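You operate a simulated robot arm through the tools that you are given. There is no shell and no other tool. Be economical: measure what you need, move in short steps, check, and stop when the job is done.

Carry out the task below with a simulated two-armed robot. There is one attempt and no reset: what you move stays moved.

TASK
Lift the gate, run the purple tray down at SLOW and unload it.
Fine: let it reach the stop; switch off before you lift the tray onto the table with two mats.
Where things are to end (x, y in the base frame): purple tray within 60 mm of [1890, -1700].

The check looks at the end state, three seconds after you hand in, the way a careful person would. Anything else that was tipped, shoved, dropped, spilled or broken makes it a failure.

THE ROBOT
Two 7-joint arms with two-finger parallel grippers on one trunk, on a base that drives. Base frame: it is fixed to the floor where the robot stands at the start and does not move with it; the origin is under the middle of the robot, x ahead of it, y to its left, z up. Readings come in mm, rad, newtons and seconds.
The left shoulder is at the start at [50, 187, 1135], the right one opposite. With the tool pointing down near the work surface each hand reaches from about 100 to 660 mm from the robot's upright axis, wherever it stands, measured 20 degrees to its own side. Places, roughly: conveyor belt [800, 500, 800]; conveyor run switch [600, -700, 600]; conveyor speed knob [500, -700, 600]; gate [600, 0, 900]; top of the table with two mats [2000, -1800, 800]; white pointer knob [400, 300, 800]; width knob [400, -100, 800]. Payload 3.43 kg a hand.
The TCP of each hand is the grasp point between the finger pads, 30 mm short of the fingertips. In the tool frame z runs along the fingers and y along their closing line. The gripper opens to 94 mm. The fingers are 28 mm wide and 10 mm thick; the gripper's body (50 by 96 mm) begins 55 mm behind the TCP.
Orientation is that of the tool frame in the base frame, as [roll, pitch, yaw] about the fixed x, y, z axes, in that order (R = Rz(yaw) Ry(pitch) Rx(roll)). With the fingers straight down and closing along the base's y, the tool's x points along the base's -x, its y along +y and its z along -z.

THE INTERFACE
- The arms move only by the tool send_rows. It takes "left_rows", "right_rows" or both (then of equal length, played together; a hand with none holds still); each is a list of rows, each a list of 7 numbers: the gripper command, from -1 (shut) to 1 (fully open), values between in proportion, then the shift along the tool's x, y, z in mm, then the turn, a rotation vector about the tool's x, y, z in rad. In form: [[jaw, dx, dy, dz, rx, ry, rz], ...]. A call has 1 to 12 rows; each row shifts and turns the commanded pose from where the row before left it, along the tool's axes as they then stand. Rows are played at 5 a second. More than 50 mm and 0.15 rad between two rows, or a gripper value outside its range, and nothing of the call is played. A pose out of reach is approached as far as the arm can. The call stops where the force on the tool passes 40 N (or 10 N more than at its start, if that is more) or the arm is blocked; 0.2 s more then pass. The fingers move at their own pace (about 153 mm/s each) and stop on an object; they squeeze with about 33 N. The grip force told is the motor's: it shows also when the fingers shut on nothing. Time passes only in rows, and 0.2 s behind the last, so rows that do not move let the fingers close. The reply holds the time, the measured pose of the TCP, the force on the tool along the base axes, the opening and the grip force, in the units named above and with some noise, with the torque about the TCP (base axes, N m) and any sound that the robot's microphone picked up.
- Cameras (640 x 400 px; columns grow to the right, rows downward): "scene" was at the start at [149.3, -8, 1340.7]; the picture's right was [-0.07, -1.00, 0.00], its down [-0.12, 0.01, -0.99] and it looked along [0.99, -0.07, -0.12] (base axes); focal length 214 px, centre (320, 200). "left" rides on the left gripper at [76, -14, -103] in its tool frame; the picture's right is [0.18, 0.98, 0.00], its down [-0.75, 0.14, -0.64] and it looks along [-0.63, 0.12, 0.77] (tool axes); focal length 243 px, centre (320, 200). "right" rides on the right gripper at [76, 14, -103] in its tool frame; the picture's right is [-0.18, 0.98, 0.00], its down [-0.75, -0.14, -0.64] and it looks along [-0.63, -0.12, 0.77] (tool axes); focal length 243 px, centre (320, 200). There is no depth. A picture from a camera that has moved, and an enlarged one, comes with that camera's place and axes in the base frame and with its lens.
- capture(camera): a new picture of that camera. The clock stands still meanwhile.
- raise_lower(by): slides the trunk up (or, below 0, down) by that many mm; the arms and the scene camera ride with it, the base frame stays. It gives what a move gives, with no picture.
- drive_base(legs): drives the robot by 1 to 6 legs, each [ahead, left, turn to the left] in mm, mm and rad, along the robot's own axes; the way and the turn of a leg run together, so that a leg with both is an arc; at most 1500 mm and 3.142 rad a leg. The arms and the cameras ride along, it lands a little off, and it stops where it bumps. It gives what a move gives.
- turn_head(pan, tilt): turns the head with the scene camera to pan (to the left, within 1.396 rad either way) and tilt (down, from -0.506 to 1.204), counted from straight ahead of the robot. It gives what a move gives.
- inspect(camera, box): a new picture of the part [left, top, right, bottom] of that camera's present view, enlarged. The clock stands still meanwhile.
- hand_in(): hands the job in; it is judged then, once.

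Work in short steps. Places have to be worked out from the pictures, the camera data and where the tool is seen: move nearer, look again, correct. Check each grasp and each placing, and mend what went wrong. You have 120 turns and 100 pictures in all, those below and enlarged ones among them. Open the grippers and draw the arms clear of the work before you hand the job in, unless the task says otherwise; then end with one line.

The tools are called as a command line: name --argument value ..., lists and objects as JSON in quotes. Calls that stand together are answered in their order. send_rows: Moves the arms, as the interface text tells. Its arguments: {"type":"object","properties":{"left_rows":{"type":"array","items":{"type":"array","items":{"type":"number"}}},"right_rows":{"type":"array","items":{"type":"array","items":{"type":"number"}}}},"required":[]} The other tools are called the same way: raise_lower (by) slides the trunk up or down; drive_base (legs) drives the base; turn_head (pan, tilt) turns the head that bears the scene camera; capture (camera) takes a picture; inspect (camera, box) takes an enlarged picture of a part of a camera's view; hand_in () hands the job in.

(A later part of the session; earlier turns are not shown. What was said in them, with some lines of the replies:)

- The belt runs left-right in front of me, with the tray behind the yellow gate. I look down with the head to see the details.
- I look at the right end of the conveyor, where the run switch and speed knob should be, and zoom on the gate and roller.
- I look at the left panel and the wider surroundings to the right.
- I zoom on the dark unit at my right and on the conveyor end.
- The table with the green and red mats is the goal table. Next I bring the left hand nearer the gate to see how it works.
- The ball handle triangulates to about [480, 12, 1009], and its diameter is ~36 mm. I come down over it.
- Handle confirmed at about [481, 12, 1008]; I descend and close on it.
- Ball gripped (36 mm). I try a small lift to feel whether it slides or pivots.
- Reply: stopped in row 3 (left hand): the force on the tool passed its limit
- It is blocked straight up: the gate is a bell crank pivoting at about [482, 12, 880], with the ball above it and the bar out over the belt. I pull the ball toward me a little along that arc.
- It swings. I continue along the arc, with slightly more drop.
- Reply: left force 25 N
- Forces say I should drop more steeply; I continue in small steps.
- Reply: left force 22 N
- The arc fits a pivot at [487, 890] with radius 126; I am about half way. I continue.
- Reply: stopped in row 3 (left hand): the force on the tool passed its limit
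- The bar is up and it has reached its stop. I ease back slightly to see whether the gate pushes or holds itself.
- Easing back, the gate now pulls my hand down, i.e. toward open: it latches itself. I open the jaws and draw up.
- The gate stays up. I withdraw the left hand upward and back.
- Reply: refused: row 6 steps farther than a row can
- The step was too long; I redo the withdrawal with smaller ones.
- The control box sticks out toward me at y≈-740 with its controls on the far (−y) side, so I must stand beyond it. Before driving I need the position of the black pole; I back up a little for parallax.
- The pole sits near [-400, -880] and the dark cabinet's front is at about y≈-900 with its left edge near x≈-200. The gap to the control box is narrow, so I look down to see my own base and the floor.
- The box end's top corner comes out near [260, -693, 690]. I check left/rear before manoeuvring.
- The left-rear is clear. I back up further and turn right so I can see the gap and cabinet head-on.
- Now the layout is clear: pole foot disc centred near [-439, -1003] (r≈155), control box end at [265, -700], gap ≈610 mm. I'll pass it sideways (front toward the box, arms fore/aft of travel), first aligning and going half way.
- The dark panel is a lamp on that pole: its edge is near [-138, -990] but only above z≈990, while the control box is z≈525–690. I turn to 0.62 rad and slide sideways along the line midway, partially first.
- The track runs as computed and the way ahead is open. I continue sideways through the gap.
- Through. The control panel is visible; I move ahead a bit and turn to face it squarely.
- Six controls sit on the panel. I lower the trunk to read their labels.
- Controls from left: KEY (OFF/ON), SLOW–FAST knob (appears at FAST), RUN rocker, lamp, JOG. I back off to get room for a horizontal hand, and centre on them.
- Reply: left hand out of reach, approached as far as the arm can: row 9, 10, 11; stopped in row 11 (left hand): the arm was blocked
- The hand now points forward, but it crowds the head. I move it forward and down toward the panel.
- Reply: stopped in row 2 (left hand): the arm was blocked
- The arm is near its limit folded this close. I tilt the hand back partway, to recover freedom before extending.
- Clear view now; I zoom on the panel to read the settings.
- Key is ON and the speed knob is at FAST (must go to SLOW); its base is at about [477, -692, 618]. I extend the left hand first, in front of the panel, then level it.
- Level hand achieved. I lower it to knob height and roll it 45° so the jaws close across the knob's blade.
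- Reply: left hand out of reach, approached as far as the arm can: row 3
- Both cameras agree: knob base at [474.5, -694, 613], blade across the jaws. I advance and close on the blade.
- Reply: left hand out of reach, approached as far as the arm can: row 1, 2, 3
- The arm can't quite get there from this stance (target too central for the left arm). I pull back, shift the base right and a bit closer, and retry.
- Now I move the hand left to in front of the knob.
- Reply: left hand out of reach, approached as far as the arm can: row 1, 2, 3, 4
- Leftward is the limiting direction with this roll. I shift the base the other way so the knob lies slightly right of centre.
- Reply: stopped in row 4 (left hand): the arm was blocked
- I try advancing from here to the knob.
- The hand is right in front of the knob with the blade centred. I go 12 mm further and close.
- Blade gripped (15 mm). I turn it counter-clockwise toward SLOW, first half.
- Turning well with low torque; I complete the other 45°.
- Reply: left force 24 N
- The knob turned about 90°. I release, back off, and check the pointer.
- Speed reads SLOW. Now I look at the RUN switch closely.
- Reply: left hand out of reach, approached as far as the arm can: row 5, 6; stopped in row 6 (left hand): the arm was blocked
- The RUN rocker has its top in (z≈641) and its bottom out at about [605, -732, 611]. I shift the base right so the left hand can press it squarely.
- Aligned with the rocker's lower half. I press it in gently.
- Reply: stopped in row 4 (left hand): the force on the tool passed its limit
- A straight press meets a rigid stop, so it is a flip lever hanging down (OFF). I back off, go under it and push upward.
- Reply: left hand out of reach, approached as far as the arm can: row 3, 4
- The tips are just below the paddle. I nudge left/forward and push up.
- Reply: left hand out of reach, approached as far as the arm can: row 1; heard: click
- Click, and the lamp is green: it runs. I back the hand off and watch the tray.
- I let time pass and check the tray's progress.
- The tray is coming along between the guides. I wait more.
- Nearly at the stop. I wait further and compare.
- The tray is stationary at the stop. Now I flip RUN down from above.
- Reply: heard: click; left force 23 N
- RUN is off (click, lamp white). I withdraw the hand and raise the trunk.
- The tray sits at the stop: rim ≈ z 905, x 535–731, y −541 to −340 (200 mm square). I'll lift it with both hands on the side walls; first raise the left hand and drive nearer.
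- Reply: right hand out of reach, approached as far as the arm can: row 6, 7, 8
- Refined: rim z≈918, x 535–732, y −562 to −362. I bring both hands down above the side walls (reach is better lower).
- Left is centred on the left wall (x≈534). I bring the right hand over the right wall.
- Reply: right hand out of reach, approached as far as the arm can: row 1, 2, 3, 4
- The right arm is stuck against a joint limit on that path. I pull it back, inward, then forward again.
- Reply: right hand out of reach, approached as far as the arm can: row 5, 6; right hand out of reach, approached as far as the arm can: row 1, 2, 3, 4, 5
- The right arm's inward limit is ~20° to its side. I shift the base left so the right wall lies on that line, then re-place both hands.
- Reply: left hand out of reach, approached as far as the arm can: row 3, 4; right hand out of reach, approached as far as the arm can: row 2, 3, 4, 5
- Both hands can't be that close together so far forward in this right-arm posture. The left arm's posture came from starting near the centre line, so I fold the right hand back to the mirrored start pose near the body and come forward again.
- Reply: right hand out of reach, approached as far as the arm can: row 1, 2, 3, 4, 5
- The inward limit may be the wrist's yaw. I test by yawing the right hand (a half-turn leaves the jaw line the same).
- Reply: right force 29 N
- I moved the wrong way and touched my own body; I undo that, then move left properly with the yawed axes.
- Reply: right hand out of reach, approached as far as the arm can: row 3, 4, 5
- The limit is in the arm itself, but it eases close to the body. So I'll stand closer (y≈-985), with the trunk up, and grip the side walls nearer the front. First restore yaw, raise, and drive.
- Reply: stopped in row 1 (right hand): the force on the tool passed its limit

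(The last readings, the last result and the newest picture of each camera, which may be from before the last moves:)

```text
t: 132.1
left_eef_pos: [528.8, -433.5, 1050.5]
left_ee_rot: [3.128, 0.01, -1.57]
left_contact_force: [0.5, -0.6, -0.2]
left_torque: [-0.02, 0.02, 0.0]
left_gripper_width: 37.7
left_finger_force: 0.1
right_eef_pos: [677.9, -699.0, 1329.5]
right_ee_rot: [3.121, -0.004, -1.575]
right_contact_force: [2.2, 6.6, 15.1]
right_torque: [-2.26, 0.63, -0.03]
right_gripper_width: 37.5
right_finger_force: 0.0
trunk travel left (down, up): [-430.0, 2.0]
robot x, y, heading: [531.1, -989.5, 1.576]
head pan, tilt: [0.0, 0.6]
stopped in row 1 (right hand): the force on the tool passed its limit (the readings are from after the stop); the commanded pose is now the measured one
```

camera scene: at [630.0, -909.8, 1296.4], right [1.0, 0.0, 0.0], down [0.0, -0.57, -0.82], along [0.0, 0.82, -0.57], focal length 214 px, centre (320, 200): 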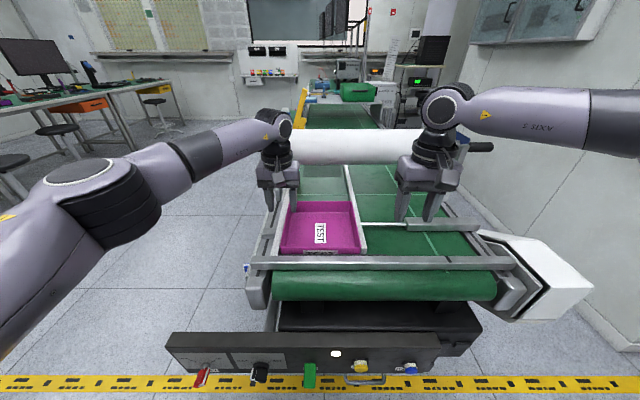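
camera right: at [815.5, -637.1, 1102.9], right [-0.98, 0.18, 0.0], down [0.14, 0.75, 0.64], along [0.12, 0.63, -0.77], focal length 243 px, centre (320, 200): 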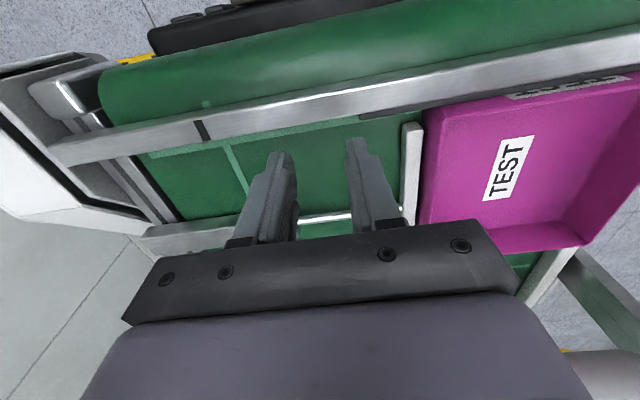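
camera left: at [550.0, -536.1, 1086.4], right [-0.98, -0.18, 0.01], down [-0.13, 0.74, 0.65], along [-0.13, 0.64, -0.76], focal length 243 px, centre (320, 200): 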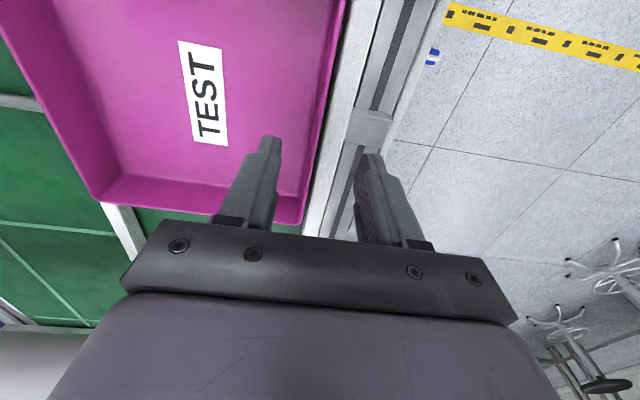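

The right hand touched something close to my body. I take it outward and forward before lowering.

send_rows --right_rows '[[-0.2, 0, -10, -12, 0, 0, 0], [-0.2, -10, -30, 0, 0, 0, 0], [-0.2, -20, -30, 0, 0, 0, 0], [-0.2, -30, -15, 10, 0, 0, 0], [-0.2, -35, 0, 25, 0, 0, 0], [-0.2, -30, 0, 35, 0, 0, 0], [-0.2, -20, 0, 40, 0, 0, 0]]'

capture --camera "scene"

```text
t: 133.7
left_eef_pos: [529.1, -433.7, 1051.6]
left_ee_rot: [3.127, 0.011, -1.572]
left_contact_force: [-0.2, 0.7, -0.3]
left_torque: [-0.01, -0.01, 0.01]
left_gripper_width: 37.4
left_finger_force: 0.0
right_eef_pos: [760.0, -554.8, 1228.2]
right_ee_rot: [3.123, -0.002, -1.573]
right_contact_force: [0.0, 0.5, -0.6]
right_torque: [-0.03, 0.0, -0.01]
right_gripper_width: 37.5
right_finger_force: 0.0
trunk travel left (down, up): [-430.0, 2.0]
robot x, y, heading: [528.0, -984.2, 1.569]
head pan, tilt: [0.0, 0.6]
```

```text
17 pictures are left
camera scene: at [527.1, -839.9, 1376.3], right [1.0, 0.0, 0.0], down [0.0, -0.57, -0.82], along [0.0, 0.82, -0.57], focal length 214 px, centre (320, 200)
```

scene: 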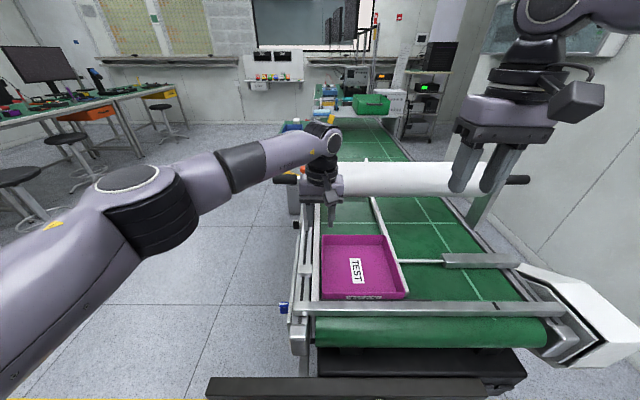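

Good view: walls at x≈531 and ≈725. Both hands go to above the walls at y≈-520.

send_rows --left_rows '[[-0.2, 14, 0, 8, 0, 0, 0], [-0.2, 14, 0, 8, 0, 0, 0], [-0.2, 14, 0, 10, 0, 0, 0], [-0.2, 14, 0, 10, 0, 0, 0], [-0.2, 14, 0, 10, 0, 0, 0], [-0.2, 14, 0, 10, 0, 0, 0], [-0.2, 2, 0, 10, 0, 0, 0]]' --right_rows '[[-0.2, 0, 0, 35, 0, 0, 0], [-0.2, 0, 0, 35, 0, 0, 0], [-0.2, -5, 0, 35, 0, 0, 0], [-0.2, -5, 5, 35, 0, 0, 0], [-0.2, -5, 10, 35, 0, 0, 0], [-0.2, -10, 10, 35, 0, 0, 0], [-0.2, -10, 10, 33, 0, 0, 0]]'

capture --camera "right"

capture --camera "left"

```text
t: 135.3
left_eef_pos: [527.9, -518.1, 985.0]
left_ee_rot: [3.126, 0.011, -1.569]
left_contact_force: [-0.5, -0.5, 0.3]
left_torque: [0.03, 0.0, -0.03]
left_gripper_width: 37.5
left_finger_force: 0.0
right_eef_pos: [729.2, -524.9, 989.9]
right_ee_rot: [3.124, -0.002, -1.574]
right_contact_force: [-0.6, 0.7, 0.8]
right_torque: [0.03, -0.03, 0.02]
right_gripper_width: 37.6
right_finger_force: 0.0
right hand out of reach, approached as far as the arm can: row 7
trunk travel left (down, up): [-430.0, 2.0]
robot x, y, heading: [531.9, -988.3, 1.57]
head pan, tilt: [0.0, 0.6]
```

```text
16 pictures are left
camera right: at [716.7, -600.3, 1094.2], right [-0.98, 0.19, 0.02], down [0.16, 0.75, 0.64], along [0.11, 0.63, -0.77], focal length 243 px, centre (320, 200)
```

right: 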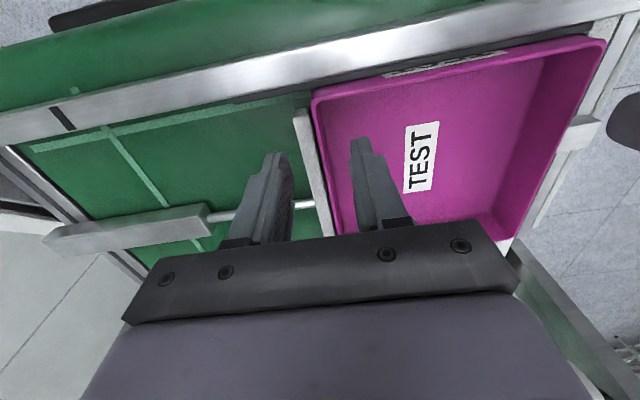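

```text
15 pictures are left
camera left: at [544.5, -594.8, 1086.1], right [-0.98, -0.18, 0.01], down [-0.13, 0.75, 0.65], along [-0.13, 0.64, -0.76], focal length 243 px, centre (320, 200)
```

left: 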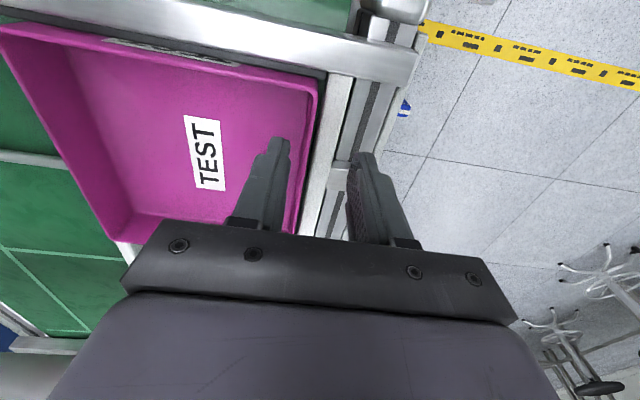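

Both hands sit over the walls (left needs +4 mm in x). I descend with the jaws astride the rims.

send_rows --left_rows '[[-0.2, 0, -4.5, 15, 0, 0, 0], [-0.2, 0, 0, 15, 0, 0, 0], [-0.2, 0, 0, 10, 0, 0, 0], [-0.2, 0, 0, 5, 0, 0, 0], [-0.2, 0, 0, 5, 0, 0, 0]]' --right_rows '[[-0.2, 0, 0, 18, 0, 0, 0], [-0.2, 0, 0, 17, 0, 0, 0], [-0.2, 0, 0, 10, 0, 0, 0], [-0.2, 0, 0, 5, 0, 0, 0], [-0.2, 0, 0, 5, 0, 0, 0]]'

capture --camera "right"

capture --camera "left"

```text
t: 136.5
left_eef_pos: [532.6, -517.0, 934.8]
left_ee_rot: [3.127, 0.009, -1.571]
left_contact_force: [-0.4, 0.4, 0.3]
left_torque: [0.01, 0.0, 0.02]
left_gripper_width: 37.6
left_finger_force: 0.1
right_eef_pos: [746.5, -541.4, 949.3]
right_ee_rot: [3.122, 0.0, -1.574]
right_contact_force: [-0.1, -0.3, 0.2]
right_torque: [-0.03, 0.01, -0.01]
right_gripper_width: 37.8
right_finger_force: 0.1
right hand out of reach, approached as far as the arm can: row 1, 2, 3, 5
trunk travel left (down, up): [-430.0, 2.0]
robot x, y, heading: [527.0, -985.0, 1.576]
head pan, tilt: [0.0, 0.6]
```

```text
14 pictures are left
camera right: at [733.8, -616.5, 1053.9], right [-0.98, 0.19, 0.02], down [0.16, 0.75, 0.64], along [0.11, 0.63, -0.77], focal length 243 px, centre (320, 200)
```

right: 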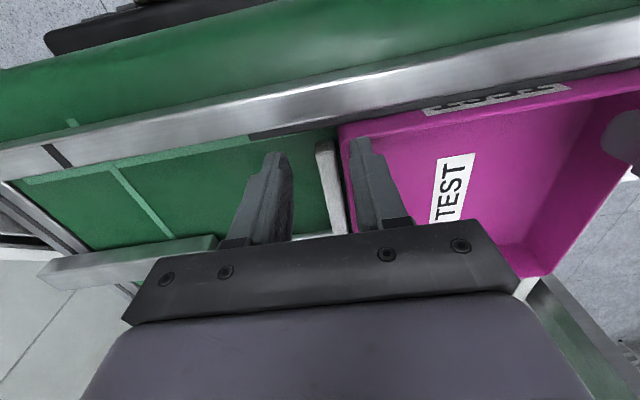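

```text
13 pictures are left
camera left: at [548.4, -594.4, 1036.2], right [-0.98, -0.18, 0.01], down [-0.13, 0.75, 0.65], along [-0.13, 0.64, -0.76], focal length 243 px, centre (320, 200)
```

left: 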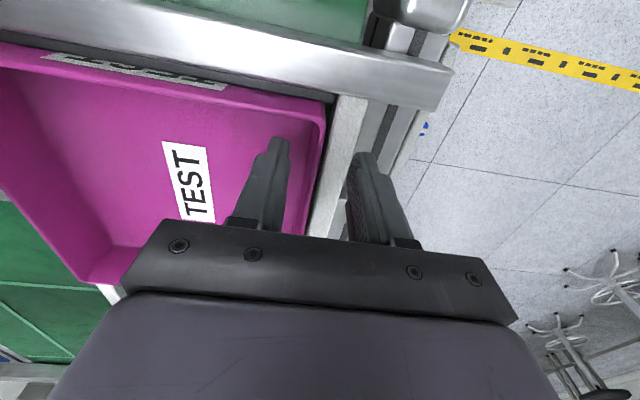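

The right hand drifts outward when low relative to its shoulder. I lift both hands, lower the trunk by 150 and shift the base slightly left.

send_rows --left_rows '[[-0.2, 0, 0, -45, 0, 0, 0], [-0.2, 0, 0, -45, 0, 0, 0], [-0.2, 0, 0, -45, 0, 0, 0], [-0.2, 0, 0, -45, 0, 0, 0], [-0.2, 0, 0, -20, 0, 0, 0]]' --right_rows '[[-0.2, 0, 0, -45, 0, 0, 0], [-0.2, 0, 0, -45, 0, 0, 0], [-0.2, 0, 0, -45, 0, 0, 0], [-0.2, 0, 0, -45, 0, 0, 0], [-0.2, 0, 0, -20, 0, 0, 0]]'

raise_lower --by -150

drive_base --legs '[[0, 12, 0]]'

```text
t: 137.7
left_eef_pos: [534.4, -521.5, 1134.8]
left_ee_rot: [3.128, 0.011, -1.571]
left_contact_force: [-0.8, -0.2, -0.5]
left_torque: [-0.01, 0.02, 0.02]
left_gripper_width: 37.7
left_finger_force: 0.0
right_eef_pos: [750.3, -541.1, 1150.2]
right_ee_rot: [3.123, -0.004, -1.576]
right_contact_force: [0.6, 0.5, 0.2]
right_torque: [0.0, 0.02, 0.0]
right_gripper_width: 37.8
right_finger_force: 0.1
trunk travel left (down, up): [-430.0, 2.0]
robot x, y, heading: [529.8, -982.9, 1.57]
head pan, tilt: [0.0, 0.6]
```

```text
t: 139.5
left_eef_pos: [535.0, -520.2, 984.7]
left_ee_rot: [3.127, 0.01, -1.57]
left_contact_force: [-0.3, 0.1, 0.2]
left_torque: [-0.04, 0.0, 0.02]
left_gripper_width: 37.4
left_finger_force: 0.1
right_eef_pos: [750.4, -541.6, 998.9]
right_ee_rot: [3.126, -0.001, -1.575]
right_contact_force: [-0.1, 0.8, -0.4]
right_torque: [0.01, -0.01, 0.01]
right_gripper_width: 37.8
right_finger_force: 0.0
trunk travel left (down, up): [-280.0, 152.0]
robot x, y, heading: [526.9, -984.6, 1.569]
head pan, tilt: [0.0, 0.6]
```

```text
t: 140.2
left_eef_pos: [522.1, -521.3, 985.1]
left_ee_rot: [3.129, 0.01, -1.571]
left_contact_force: [-0.1, 0.2, 0.6]
left_torque: [-0.03, 0.0, 0.0]
left_gripper_width: 37.5
left_finger_force: 0.1
right_eef_pos: [737.8, -541.5, 999.9]
right_ee_rot: [3.124, -0.003, -1.574]
right_contact_force: [-0.3, 0.2, 0.3]
right_torque: [0.02, 0.01, 0.0]
right_gripper_width: 37.8
right_finger_force: 0.1
trunk travel left (down, up): [-280.0, 152.0]
robot x, y, heading: [515.6, -985.1, 1.571]
head pan, tilt: [0.0, 0.6]
```

Now I place both and descend again.

send_rows --left_rows '[[-0.2, 0, -5, 5, 0, 0, 0], [-0.2, 0, -5, 15, 0, 0, 0], [-0.2, 0, 0, 15, 0, 0, 0], [-0.2, 0, 0, 10, 0, 0, 0], [-0.2, 0, 0, 5, 0, 0, 0]]' --right_rows '[[-0.2, -8, 5, 10, 0, 0, 0], [-0.2, -8, 4, 20, 0, 0, 0], [-0.2, 0, 0, 20, 0, 0, 0], [-0.2, 0, 0, 10, 0, 0, 0], [-0.2, 0, 0, 5, 0, 0, 0]]'

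capture --camera "right"

```text
t: 141.4
left_eef_pos: [531.7, -521.0, 934.0]
left_ee_rot: [3.125, 0.009, -1.571]
left_contact_force: [0.0, -0.1, 0.3]
left_torque: [-0.04, -0.01, -0.01]
left_gripper_width: 37.6
left_finger_force: 0.1
right_eef_pos: [727.8, -525.4, 934.0]
right_ee_rot: [3.124, 0.0, -1.574]
right_contact_force: [-0.2, 1.0, 0.1]
right_torque: [0.04, -0.03, 0.0]
right_gripper_width: 37.5
right_finger_force: 0.1
trunk travel left (down, up): [-280.0, 152.0]
robot x, y, heading: [513.8, -985.5, 1.572]
head pan, tilt: [0.0, 0.6]
```

```text
12 pictures are left
camera right: at [716.4, -600.7, 1039.1], right [-0.98, 0.19, 0.02], down [0.15, 0.75, 0.64], along [0.11, 0.63, -0.77], focal length 243 px, centre (320, 200)
```

right: 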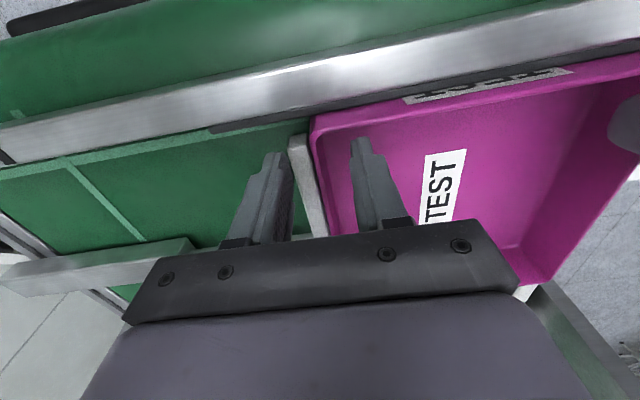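

Both straddle the walls now. I go 12 mm lower watching force.

send_rows --left_rows '[[-0.2, 0, 0, 4, 0, 0, 0], [-0.2, 0, 0, 4, 0, 0, 0], [-0.2, 0, 0, 4, 0, 0, 0]]' --right_rows '[[-0.2, 0, 0, 4, 0, 0, 0], [-0.2, 0, 0, 4, 0, 0, 0], [-0.2, 0, 0, 4, 0, 0, 0]]'

```text
t: 142.2
left_eef_pos: [531.7, -520.4, 920.6]
left_ee_rot: [3.125, 0.01, -1.57]
left_contact_force: [-0.2, -0.8, 0.4]
left_torque: [-0.02, 0.02, 0.04]
left_gripper_width: 37.7
left_finger_force: 0.1
right_eef_pos: [727.1, -525.7, 922.7]
right_ee_rot: [3.124, -0.002, -1.574]
right_contact_force: [-0.8, 0.0, -1.3]
right_torque: [0.01, 0.02, -0.01]
right_gripper_width: 37.5
right_finger_force: 0.1
trunk travel left (down, up): [-280.0, 152.0]
robot x, y, heading: [519.0, -984.5, 1.574]
head pan, tilt: [0.0, 0.6]
```

Still free; 8 mm more, then close both jaws.

send_rows --left_rows '[[-0.2, 0, 0, 4, 0, 0, 0], [-0.2, 0, 0, 4, 0, 0, 0], [-1, 0, 0, 0, 0, 0, 0], [-1, 0, 0, 0, 0, 0, 0], [-1, 0, 0, 0, 0, 0, 0]]' --right_rows '[[-0.2, 0, 0, 4, 0, 0, 0], [-0.2, 0, 0, 4, 0, 0, 0], [-1, 0, 0, 0, 0, 0, 0], [-1, 0, 0, 0, 0, 0, 0], [-1, 0, 0, 0, 0, 0, 0]]'

```text
t: 143.4
left_eef_pos: [533.9, -520.0, 914.9]
left_ee_rot: [3.128, 0.013, -1.573]
left_contact_force: [5.6, 1.1, 3.0]
left_torque: [0.03, -0.85, -0.11]
left_gripper_width: 3.8
left_finger_force: 33.5
right_eef_pos: [729.1, -524.6, 916.2]
right_ee_rot: [3.125, 0.002, -1.575]
right_contact_force: [10.3, 1.6, 15.3]
right_torque: [0.01, -0.96, 0.23]
right_gripper_width: 3.9
right_finger_force: 32.8
trunk travel left (down, up): [-280.0, 152.0]
robot x, y, heading: [516.0, -984.1, 1.577]
head pan, tilt: [0.0, 0.6]
```

Both walls are gripped (3.8 mm thick). I lift with the trunk, so both hands stay synchronised.

raise_lower --by 90

capture --camera "scene"

```text
t: 144.7
left_eef_pos: [532.8, -517.9, 1004.7]
left_ee_rot: [3.128, 0.012, -1.569]
left_contact_force: [1.1, -3.4, 4.7]
left_torque: [-0.72, -0.65, -0.51]
left_gripper_width: 3.4
left_finger_force: 33.3
right_eef_pos: [728.9, -525.8, 1004.2]
right_ee_rot: [3.124, -0.003, -1.575]
right_contact_force: [-0.2, 3.7, -8.4]
right_torque: [0.41, -0.67, -0.12]
right_gripper_width: 3.4
right_finger_force: 33.3
trunk travel left (down, up): [-370.0, 62.0]
robot x, y, heading: [519.1, -984.9, 1.572]
head pan, tilt: [0.0, 0.6]
```

```text
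11 pictures are left
camera scene: at [515.2, -840.0, 1316.2], right [1.0, 0.0, 0.0], down [0.0, -0.57, -0.82], along [0.0, 0.82, -0.57], focal length 214 px, centre (320, 200)
```

scene: 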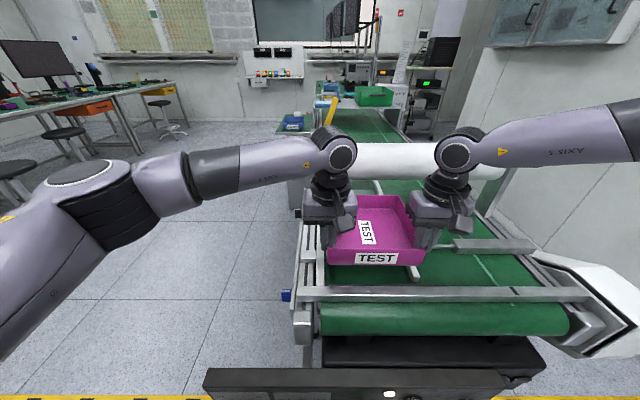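

The tray is up and level (~0.4 kg). I back away from the conveyor and turn toward the mat table.

drive_base --legs '[[-420, 0, 0], [0, 0, -1.571]]'

turn_head --pan -0.15 --tilt 0.35

capture --camera "scene"

```text
t: 151.1
left_eef_pos: [982.2, -1421.4, 1004.7]
left_ee_rot: [3.127, 0.011, 3.137]
left_contact_force: [-1.8, -3.1, 4.8]
left_torque: [-0.73, 0.32, -0.4]
left_gripper_width: 3.6
left_finger_force: 33.0
right_eef_pos: [976.8, -1617.0, 1004.5]
right_ee_rot: [3.124, -0.004, 3.134]
right_contact_force: [1.5, 2.6, -9.2]
right_torque: [-0.64, 0.02, 0.03]
right_gripper_width: 3.9
right_finger_force: 33.3
trunk travel left (down, up): [-370.0, 62.0]
robot x, y, heading: [517.8, -1405.4, -0.002]
head pan, tilt: [0.0, 0.6]
```

```text
t: 151.9
left_eef_pos: [982.7, -1419.9, 1003.8]
left_ee_rot: [3.127, 0.011, 3.137]
left_contact_force: [-0.7, 0.2, 3.6]
left_torque: [-0.5, 0.52, -0.28]
left_gripper_width: 3.7
left_finger_force: 32.8
right_eef_pos: [976.3, -1617.2, 1004.6]
right_ee_rot: [3.126, -0.003, 3.135]
right_contact_force: [1.3, 0.6, -7.5]
right_torque: [-0.59, -0.26, 0.02]
right_gripper_width: 3.5
right_finger_force: 33.6
trunk travel left (down, up): [-370.0, 62.0]
robot x, y, heading: [517.5, -1403.8, -0.004]
head pan, tilt: [-0.15, 0.351]
```

```text
10 pictures are left
camera scene: at [666.4, -1419.8, 1339.0], right [-0.15, -0.99, 0.0], down [-0.34, 0.05, -0.94], along [0.93, -0.14, -0.34], focal length 214 px, centre (320, 200)
```

scene: 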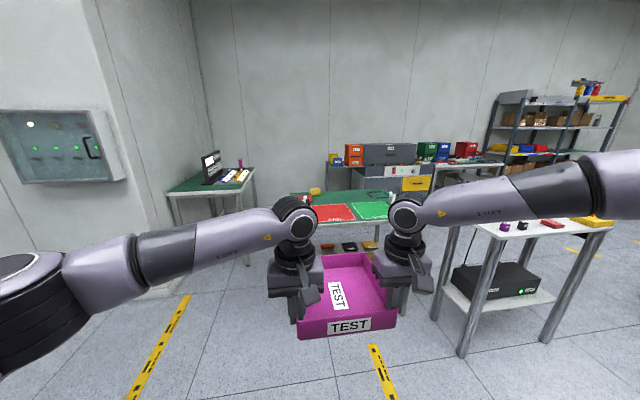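

I zoom on the table to see its free area and items.

inspect --camera "scene" --box '[270, 170, 430, 270]'

```text
4.00 times, centred on (350, 220) of scene
camera zoom: at [666.4, -1419.8, 1339.0], right [-0.15, -0.99, 0.0], down [-0.34, 0.05, -0.94], along [0.93, -0.14, -0.34], focal length 858 px, centre (200, 120)
```

zoom: 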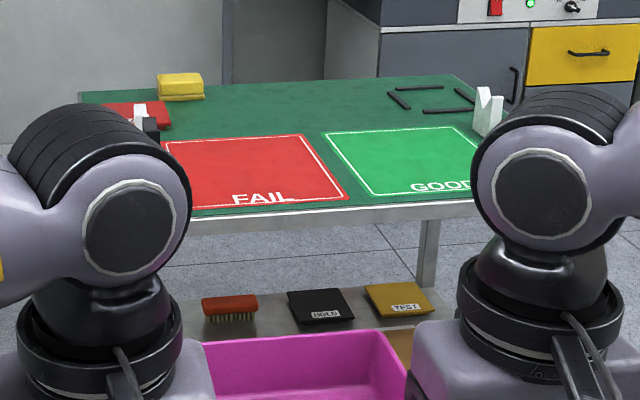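

The FAIL mat spans about x 1760–2006, y −1800…−1565, so its centre matches the target. The tray centre is at about [1037, −1519] now; I drive there.

drive_base --legs '[[500, -181, 0.004], [300, 0, 0]]'

turn_head --pan -0.2 --tilt 0.8

capture --camera "scene"

```text
t: 156.6
left_eef_pos: [1783.0, -1595.4, 1003.8]
left_ee_rot: [3.127, 0.01, -3.135]
left_contact_force: [-1.3, -0.8, 5.3]
left_torque: [-0.62, 0.27, -0.24]
left_gripper_width: 3.6
left_finger_force: 33.5
right_eef_pos: [1778.8, -1790.2, 1004.5]
right_ee_rot: [3.124, -0.002, -3.137]
right_contact_force: [1.3, 0.7, -8.5]
right_torque: [-0.65, 0.05, 0.01]
right_gripper_width: 3.4
right_finger_force: 32.7
trunk travel left (down, up): [-370.0, 62.0]
robot x, y, heading: [1312.9, -1584.5, 0.015]
head pan, tilt: [-0.15, 0.351]
```

```text
t: 157.5
left_eef_pos: [1780.6, -1595.3, 1003.8]
left_ee_rot: [3.128, 0.01, -3.134]
left_contact_force: [-2.0, -0.3, 3.4]
left_torque: [-0.5, 0.47, -0.32]
left_gripper_width: 3.7
left_finger_force: 33.2
right_eef_pos: [1777.0, -1790.2, 1004.4]
right_ee_rot: [3.125, -0.004, -3.138]
right_contact_force: [1.8, 0.1, -6.6]
right_torque: [-0.51, -0.19, -0.01]
right_gripper_width: 3.7
right_finger_force: 32.8
trunk travel left (down, up): [-370.0, 62.0]
robot x, y, heading: [1313.4, -1583.2, 0.012]
head pan, tilt: [-0.201, 0.799]
```

```text
8 pictures are left
camera scene: at [1452.2, -1599.2, 1299.5], right [-0.19, -0.98, 0.0], down [-0.7, 0.14, -0.7], along [0.69, -0.13, -0.72], focal length 214 px, centre (320, 200)
```

scene: 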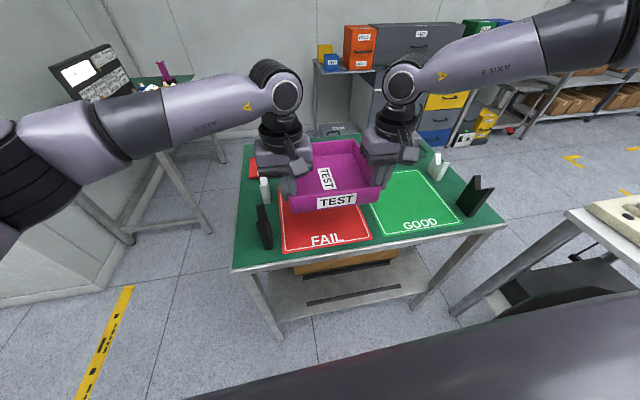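

Alignment looks good: mat corners agree with a top at z≈810. Clip stands are left at y≈-1515, clear of the left hand. I advance the last 52 mm.

drive_base --legs '[[52, -6, -0.012]]'

raise_lower --by -90

capture --camera "scene"

```text
t: 158.4
left_eef_pos: [1833.0, -1606.6, 1004.0]
left_ee_rot: [3.128, 0.01, 3.138]
left_contact_force: [-1.4, 0.0, 4.1]
left_torque: [-0.51, 0.14, -0.42]
left_gripper_width: 3.7
left_finger_force: 33.0
right_eef_pos: [1827.1, -1801.2, 1004.0]
right_ee_rot: [3.125, -0.004, 3.135]
right_contact_force: [3.4, 0.2, -8.1]
right_torque: [-0.59, 0.16, -0.04]
right_gripper_width: 3.5
right_finger_force: 32.5
trunk travel left (down, up): [-370.0, 62.0]
robot x, y, heading: [1365.9, -1589.1, 0.002]
head pan, tilt: [-0.201, 0.799]
```

```text
t: 159.7
left_eef_pos: [1833.8, -1606.6, 913.5]
left_ee_rot: [3.128, 0.012, 3.136]
left_contact_force: [-2.9, -0.4, 3.4]
left_torque: [-0.45, 0.31, -0.28]
left_gripper_width: 3.9
left_finger_force: 33.4
right_eef_pos: [1826.8, -1802.9, 913.8]
right_ee_rot: [3.127, -0.003, 3.133]
right_contact_force: [2.2, 0.1, -7.0]
right_torque: [-0.47, 0.0, -0.04]
right_gripper_width: 3.8
right_finger_force: 32.9
trunk travel left (down, up): [-280.0, 152.0]
robot x, y, heading: [1367.7, -1584.6, -0.005]
head pan, tilt: [-0.201, 0.799]
```

```text
7 pictures are left
camera scene: at [1503.6, -1606.6, 1209.5], right [-0.2, -0.98, 0.0], down [-0.7, 0.14, -0.7], along [0.68, -0.14, -0.72], focal length 214 px, centre (320, 200)
```

scene: 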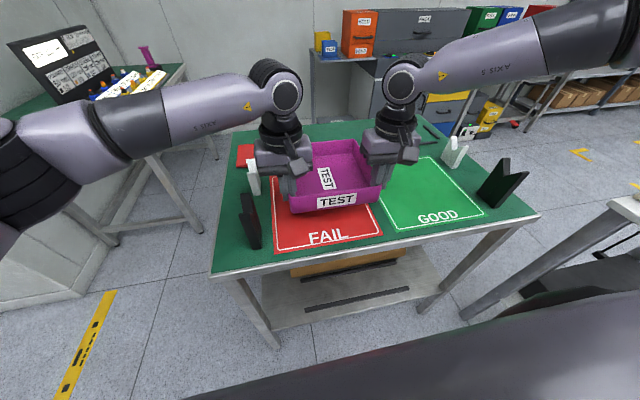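

Tray centre is now ≈[1888, −1705]. I lower in shrinking steps, watching for table contact.

raise_lower --by -30

raise_lower --by -8

raise_lower --by -6

```text
t: 160.4
left_eef_pos: [1832.7, -1605.3, 884.3]
left_ee_rot: [3.128, 0.011, 3.136]
left_contact_force: [-2.1, 0.1, 2.8]
left_torque: [-0.45, 0.14, -0.34]
left_gripper_width: 4.0
left_finger_force: 32.8
right_eef_pos: [1826.3, -1802.0, 883.8]
right_ee_rot: [3.126, -0.003, 3.135]
right_contact_force: [1.8, -0.9, -7.8]
right_torque: [-0.51, 0.19, -0.04]
right_gripper_width: 3.7
right_finger_force: 33.0
trunk travel left (down, up): [-250.0, 182.0]
robot x, y, heading: [1369.5, -1587.1, -0.002]
head pan, tilt: [-0.201, 0.799]
```

```text
t: 161.0
left_eef_pos: [1832.0, -1606.1, 876.1]
left_ee_rot: [3.127, 0.011, 3.137]
left_contact_force: [-1.6, -1.4, 3.2]
left_torque: [-0.42, 0.1, -0.33]
left_gripper_width: 3.7
left_finger_force: 32.7
right_eef_pos: [1826.6, -1801.8, 876.8]
right_ee_rot: [3.125, -0.003, 3.136]
right_contact_force: [1.3, -0.3, -6.6]
right_torque: [-0.51, 0.17, -0.03]
right_gripper_width: 3.1
right_finger_force: 32.6
trunk travel left (down, up): [-242.0, 190.0]
robot x, y, heading: [1369.1, -1589.7, -0.005]
head pan, tilt: [-0.201, 0.799]
```

```text
t: 161.5
left_eef_pos: [1832.8, -1605.0, 869.4]
left_ee_rot: [3.129, 0.01, 3.137]
left_contact_force: [-1.7, -0.9, 2.6]
left_torque: [-0.47, 0.11, -0.32]
left_gripper_width: 3.9
left_finger_force: 33.0
right_eef_pos: [1826.9, -1802.5, 870.6]
right_ee_rot: [3.124, -0.004, 3.134]
right_contact_force: [2.1, -0.7, -6.3]
right_torque: [-0.5, 0.16, -0.03]
right_gripper_width: 3.5
right_finger_force: 33.6
trunk travel left (down, up): [-236.0, 196.0]
robot x, y, heading: [1368.1, -1591.1, 0.002]
head pan, tilt: [-0.201, 0.799]
```

No contact yet; I look at the height over the mat while continuing in small steps.

raise_lower --by -6

raise_lower --by -5

inspect --camera "scene" --box '[220, 110, 460, 260]'

```text
t: 162.1
left_eef_pos: [1833.6, -1605.2, 864.4]
left_ee_rot: [3.128, 0.009, 3.137]
left_contact_force: [-1.3, -1.1, 4.2]
left_torque: [-0.45, 0.17, -0.32]
left_gripper_width: 3.9
left_finger_force: 33.2
right_eef_pos: [1826.3, -1801.6, 865.0]
right_ee_rot: [3.125, -0.003, 3.135]
right_contact_force: [1.6, 0.9, -5.9]
right_torque: [-0.5, 0.11, -0.04]
right_gripper_width: 3.2
right_finger_force: 32.8
trunk travel left (down, up): [-230.0, 202.0]
robot x, y, heading: [1364.5, -1588.6, -0.001]
head pan, tilt: [-0.201, 0.799]
```

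```text
t: 162.6
left_eef_pos: [1834.2, -1604.9, 858.9]
left_ee_rot: [3.126, 0.011, 3.138]
left_contact_force: [-0.5, -0.4, 3.4]
left_torque: [-0.47, 0.22, -0.25]
left_gripper_width: 3.7
left_finger_force: 32.6
right_eef_pos: [1826.5, -1801.7, 859.1]
right_ee_rot: [3.125, -0.004, 3.134]
right_contact_force: [1.9, -0.6, -6.1]
right_torque: [-0.5, 0.08, 0.0]
right_gripper_width: 3.8
right_finger_force: 33.3
trunk travel left (down, up): [-225.0, 207.0]
robot x, y, heading: [1367.1, -1588.9, -0.001]
head pan, tilt: [-0.201, 0.799]
```

```text
2.67 times, centred on (340, 185) of scene
camera zoom: at [1503.7, -1606.6, 1154.4], right [-0.2, -0.98, 0.0], down [-0.7, 0.14, -0.7], along [0.68, -0.14, -0.72], focal length 572 px, centre (267, 240)
```

zoom: 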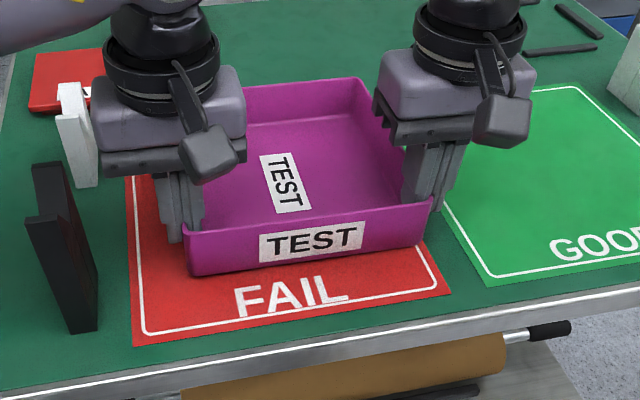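

Still a little above. I continue in 4–5 mm steps.

raise_lower --by -5

raise_lower --by -5

raise_lower --by -4

```text
t: 163.2
left_eef_pos: [1833.5, -1605.9, 854.8]
left_ee_rot: [3.128, 0.016, 3.137]
left_contact_force: [-0.7, 0.9, 5.3]
left_torque: [-0.66, -1.01, -0.39]
left_gripper_width: 3.6
left_finger_force: 33.0
right_eef_pos: [1826.5, -1801.2, 856.1]
right_ee_rot: [3.126, 0.001, 3.134]
right_contact_force: [-0.9, -1.9, 5.1]
right_torque: [-0.76, -0.48, -0.03]
right_gripper_width: 3.6
right_finger_force: 32.6
trunk travel left (down, up): [-220.0, 212.0]
robot x, y, heading: [1364.2, -1590.8, 0.001]
head pan, tilt: [-0.201, 0.799]
```

```text
t: 163.7
left_eef_pos: [1832.9, -1606.3, 856.2]
left_ee_rot: [3.133, 0.019, 3.139]
left_contact_force: [8.2, 1.7, 31.8]
left_torque: [-0.5, 0.98, -0.36]
left_gripper_width: 3.8
left_finger_force: 33.0
right_eef_pos: [1826.1, -1801.4, 854.4]
right_ee_rot: [3.125, 0.006, 3.133]
right_contact_force: [2.4, -7.5, 30.2]
right_torque: [-0.83, 0.19, 0.19]
right_gripper_width: 3.8
right_finger_force: 33.1
trunk travel left (down, up): [-215.0, 217.0]
robot x, y, heading: [1368.7, -1595.0, -0.005]
head pan, tilt: [-0.201, 0.799]
```

```text
t: 164.1
left_eef_pos: [1832.7, -1605.6, 855.7]
left_ee_rot: [3.135, 0.021, 3.138]
left_contact_force: [-5.6, 5.3, 11.3]
left_torque: [-0.38, 0.83, -0.17]
left_gripper_width: 3.7
left_finger_force: 33.0
right_eef_pos: [1827.1, -1802.4, 854.3]
right_ee_rot: [3.126, 0.009, 3.134]
right_contact_force: [-7.0, -3.3, 16.6]
right_torque: [-0.84, 0.86, 0.0]
right_gripper_width: 3.7
right_finger_force: 32.5
trunk travel left (down, up): [-214.0, 217.0]
robot x, y, heading: [1366.6, -1587.1, -0.002]
head pan, tilt: [-0.201, 0.799]
stopped: the force on the tool passed its limit (the readings are from after the stop); the commanded pose is now the measured one
```

The tray is firmly on the table. I raise 3 mm to relieve load, open both jaws partway, then lift straight up with the trunk.

raise_lower --by 3

send_rows --left_rows '[[-0.5, 0, 0, 0, 0, 0, 0], [-0.5, 0, 0, 0, 0, 0, 0], [-0.5, 0, 0, 0, 0, 0, 0]]' --right_rows '[[-0.5, 0, 0, 0, 0, 0, 0], [-0.5, 0, 0, 0, 0, 0, 0], [-0.5, 0, 0, 0, 0, 0, 0]]'

raise_lower --by 40

capture --camera "scene"

```text
t: 164.6
left_eef_pos: [1833.7, -1606.2, 855.5]
left_ee_rot: [3.133, 0.021, 3.139]
left_contact_force: [-2.6, 2.1, 4.6]
left_torque: [-0.31, 0.52, -0.49]
left_gripper_width: 3.4
left_finger_force: 32.9
right_eef_pos: [1828.3, -1801.4, 854.8]
right_ee_rot: [3.124, 0.008, 3.134]
right_contact_force: [-4.8, -0.6, 2.4]
right_torque: [-0.76, -0.33, 0.05]
right_gripper_width: 3.9
right_finger_force: 32.8
trunk travel left (down, up): [-217.0, 214.0]
robot x, y, heading: [1369.1, -1588.6, 0.001]
head pan, tilt: [-0.201, 0.799]
```

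```text
t: 165.4
left_eef_pos: [1835.3, -1605.6, 855.8]
left_ee_rot: [3.133, 0.02, 3.139]
left_contact_force: [-0.4, 0.9, -0.3]
left_torque: [-0.01, -0.02, 0.06]
left_gripper_width: 23.6
left_finger_force: 0.0
right_eef_pos: [1828.4, -1801.4, 856.4]
right_ee_rot: [3.124, 0.004, 3.132]
right_contact_force: [0.4, 0.2, -0.1]
right_torque: [0.02, 0.02, -0.01]
right_gripper_width: 23.8
right_finger_force: 0.0
trunk travel left (down, up): [-217.0, 214.0]
robot x, y, heading: [1369.7, -1592.6, -0.003]
head pan, tilt: [-0.201, 0.799]
```

```text
t: 166.2
left_eef_pos: [1834.3, -1607.1, 896.2]
left_ee_rot: [3.134, 0.016, 3.14]
left_contact_force: [-0.3, -0.3, -0.6]
left_torque: [0.02, -0.03, -0.01]
left_gripper_width: 23.6
left_finger_force: 0.1
right_eef_pos: [1829.4, -1802.6, 895.2]
right_ee_rot: [3.125, 0.006, 3.134]
right_contact_force: [-0.2, 0.3, -0.2]
right_torque: [0.03, -0.02, -0.01]
right_gripper_width: 23.6
right_finger_force: 0.1
trunk travel left (down, up): [-257.0, 174.0]
robot x, y, heading: [1364.4, -1592.0, 0.0]
head pan, tilt: [-0.201, 0.799]
```

```text
5 pictures are left
camera scene: at [1503.9, -1606.7, 1186.6], right [-0.2, -0.98, 0.0], down [-0.7, 0.14, -0.7], along [0.68, -0.14, -0.72], focal length 214 px, centre (320, 200)
```

scene: 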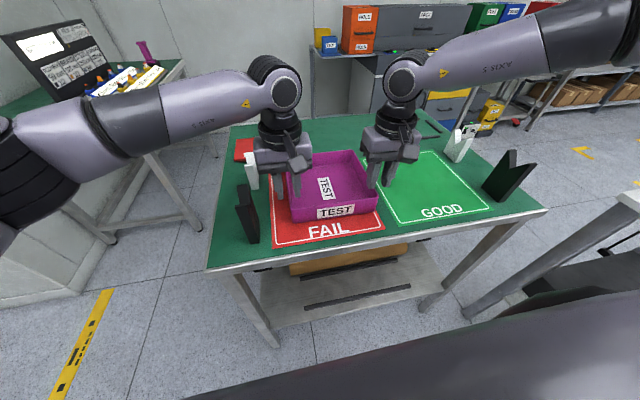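

The tray stands free on the mat. I raise clear, open the grippers, back off and take a final look.

raise_lower --by 160

drive_base --legs '[[-300, 0, 0]]'

send_rows --left_rows '[[1, 0, 0, 0, 0, 0, 0], [1, 0, 0, 0, 0, 0, 0]]' --right_rows '[[1, 0, 0, 0, 0, 0, 0], [1, 0, 0, 0, 0, 0, 0]]'

turn_head --pan -0.2 --tilt 0.6

inspect --camera "scene" --box '[200, 100, 480, 275]'

```text
t: 168.1
left_eef_pos: [1835.4, -1606.3, 1055.2]
left_ee_rot: [3.132, 0.017, 3.14]
left_contact_force: [-0.2, 0.3, -0.2]
left_torque: [0.01, 0.0, -0.01]
left_gripper_width: 23.5
left_finger_force: 0.0
right_eef_pos: [1829.0, -1801.5, 1054.8]
right_ee_rot: [3.125, 0.004, 3.135]
right_contact_force: [0.4, -0.8, -0.9]
right_torque: [-0.02, 0.0, 0.0]
right_gripper_width: 23.7
right_finger_force: 0.2
trunk travel left (down, up): [-417.0, 14.0]
robot x, y, heading: [1366.5, -1589.1, -0.0]
head pan, tilt: [-0.201, 0.799]
```

```text
t: 170.1
left_eef_pos: [1540.0, -1605.5, 1056.8]
left_ee_rot: [3.135, 0.019, 3.14]
left_contact_force: [-0.1, 0.1, -0.9]
left_torque: [-0.01, -0.01, 0.0]
left_gripper_width: 23.4
left_finger_force: 0.2
right_eef_pos: [1534.2, -1803.2, 1056.0]
right_ee_rot: [3.124, 0.007, 3.132]
right_contact_force: [0.6, -0.7, 0.8]
right_torque: [-0.02, -0.04, 0.01]
right_gripper_width: 23.7
right_finger_force: 0.1
trunk travel left (down, up): [-417.0, 14.0]
robot x, y, heading: [1075.1, -1587.7, -0.002]
head pan, tilt: [-0.201, 0.799]
```

```text
t: 170.7
left_eef_pos: [1541.0, -1605.9, 1055.8]
left_ee_rot: [3.132, 0.02, 3.141]
left_contact_force: [-0.6, 0.4, 0.8]
left_torque: [-0.01, -0.01, -0.01]
left_gripper_width: 93.9
left_finger_force: 0.1
right_eef_pos: [1534.8, -1801.9, 1056.5]
right_ee_rot: [3.124, 0.005, 3.132]
right_contact_force: [0.5, -0.2, -0.1]
right_torque: [0.0, 0.01, -0.02]
right_gripper_width: 93.9
right_finger_force: 0.2
trunk travel left (down, up): [-417.0, 14.0]
robot x, y, heading: [1075.4, -1586.4, -0.003]
head pan, tilt: [-0.201, 0.799]
```

```text
t: 171.4
left_eef_pos: [1539.9, -1606.8, 1054.7]
left_ee_rot: [3.133, 0.018, 3.14]
left_contact_force: [-0.4, 0.4, 0.2]
left_torque: [-0.01, 0.02, -0.02]
left_gripper_width: 94.2
left_finger_force: 0.0
right_eef_pos: [1535.6, -1801.7, 1055.1]
right_ee_rot: [3.124, 0.006, 3.132]
right_contact_force: [-0.7, 1.2, -0.3]
right_torque: [0.01, 0.02, -0.02]
right_gripper_width: 94.1
right_finger_force: 0.0
trunk travel left (down, up): [-417.0, 14.0]
robot x, y, heading: [1072.9, -1591.0, 0.002]
head pan, tilt: [-0.201, 0.6]
```

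```text
2.29 times, centred on (340, 188) of scene
camera zoom: at [1217.0, -1607.8, 1363.4], right [-0.2, -0.98, 0.0], down [-0.55, 0.11, -0.82], along [0.81, -0.17, -0.57], focal length 490 px, centre (274, 229)
```

zoom: 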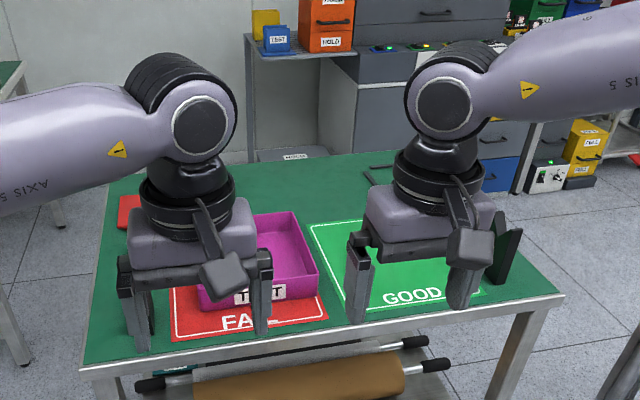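

The tray rests on the mat centred at about [1888, −1705], RUN is off, and the arms are clear with grippers open. I hand in.

hand_in

```text
The job is handed in.
```

The purple tray is on the red FAIL mat of the two-mat table, centred at about [1888, -1705]. It ran down at SLOW with the gate latched up and reached the stop, and I switched RUN off before lifting it.
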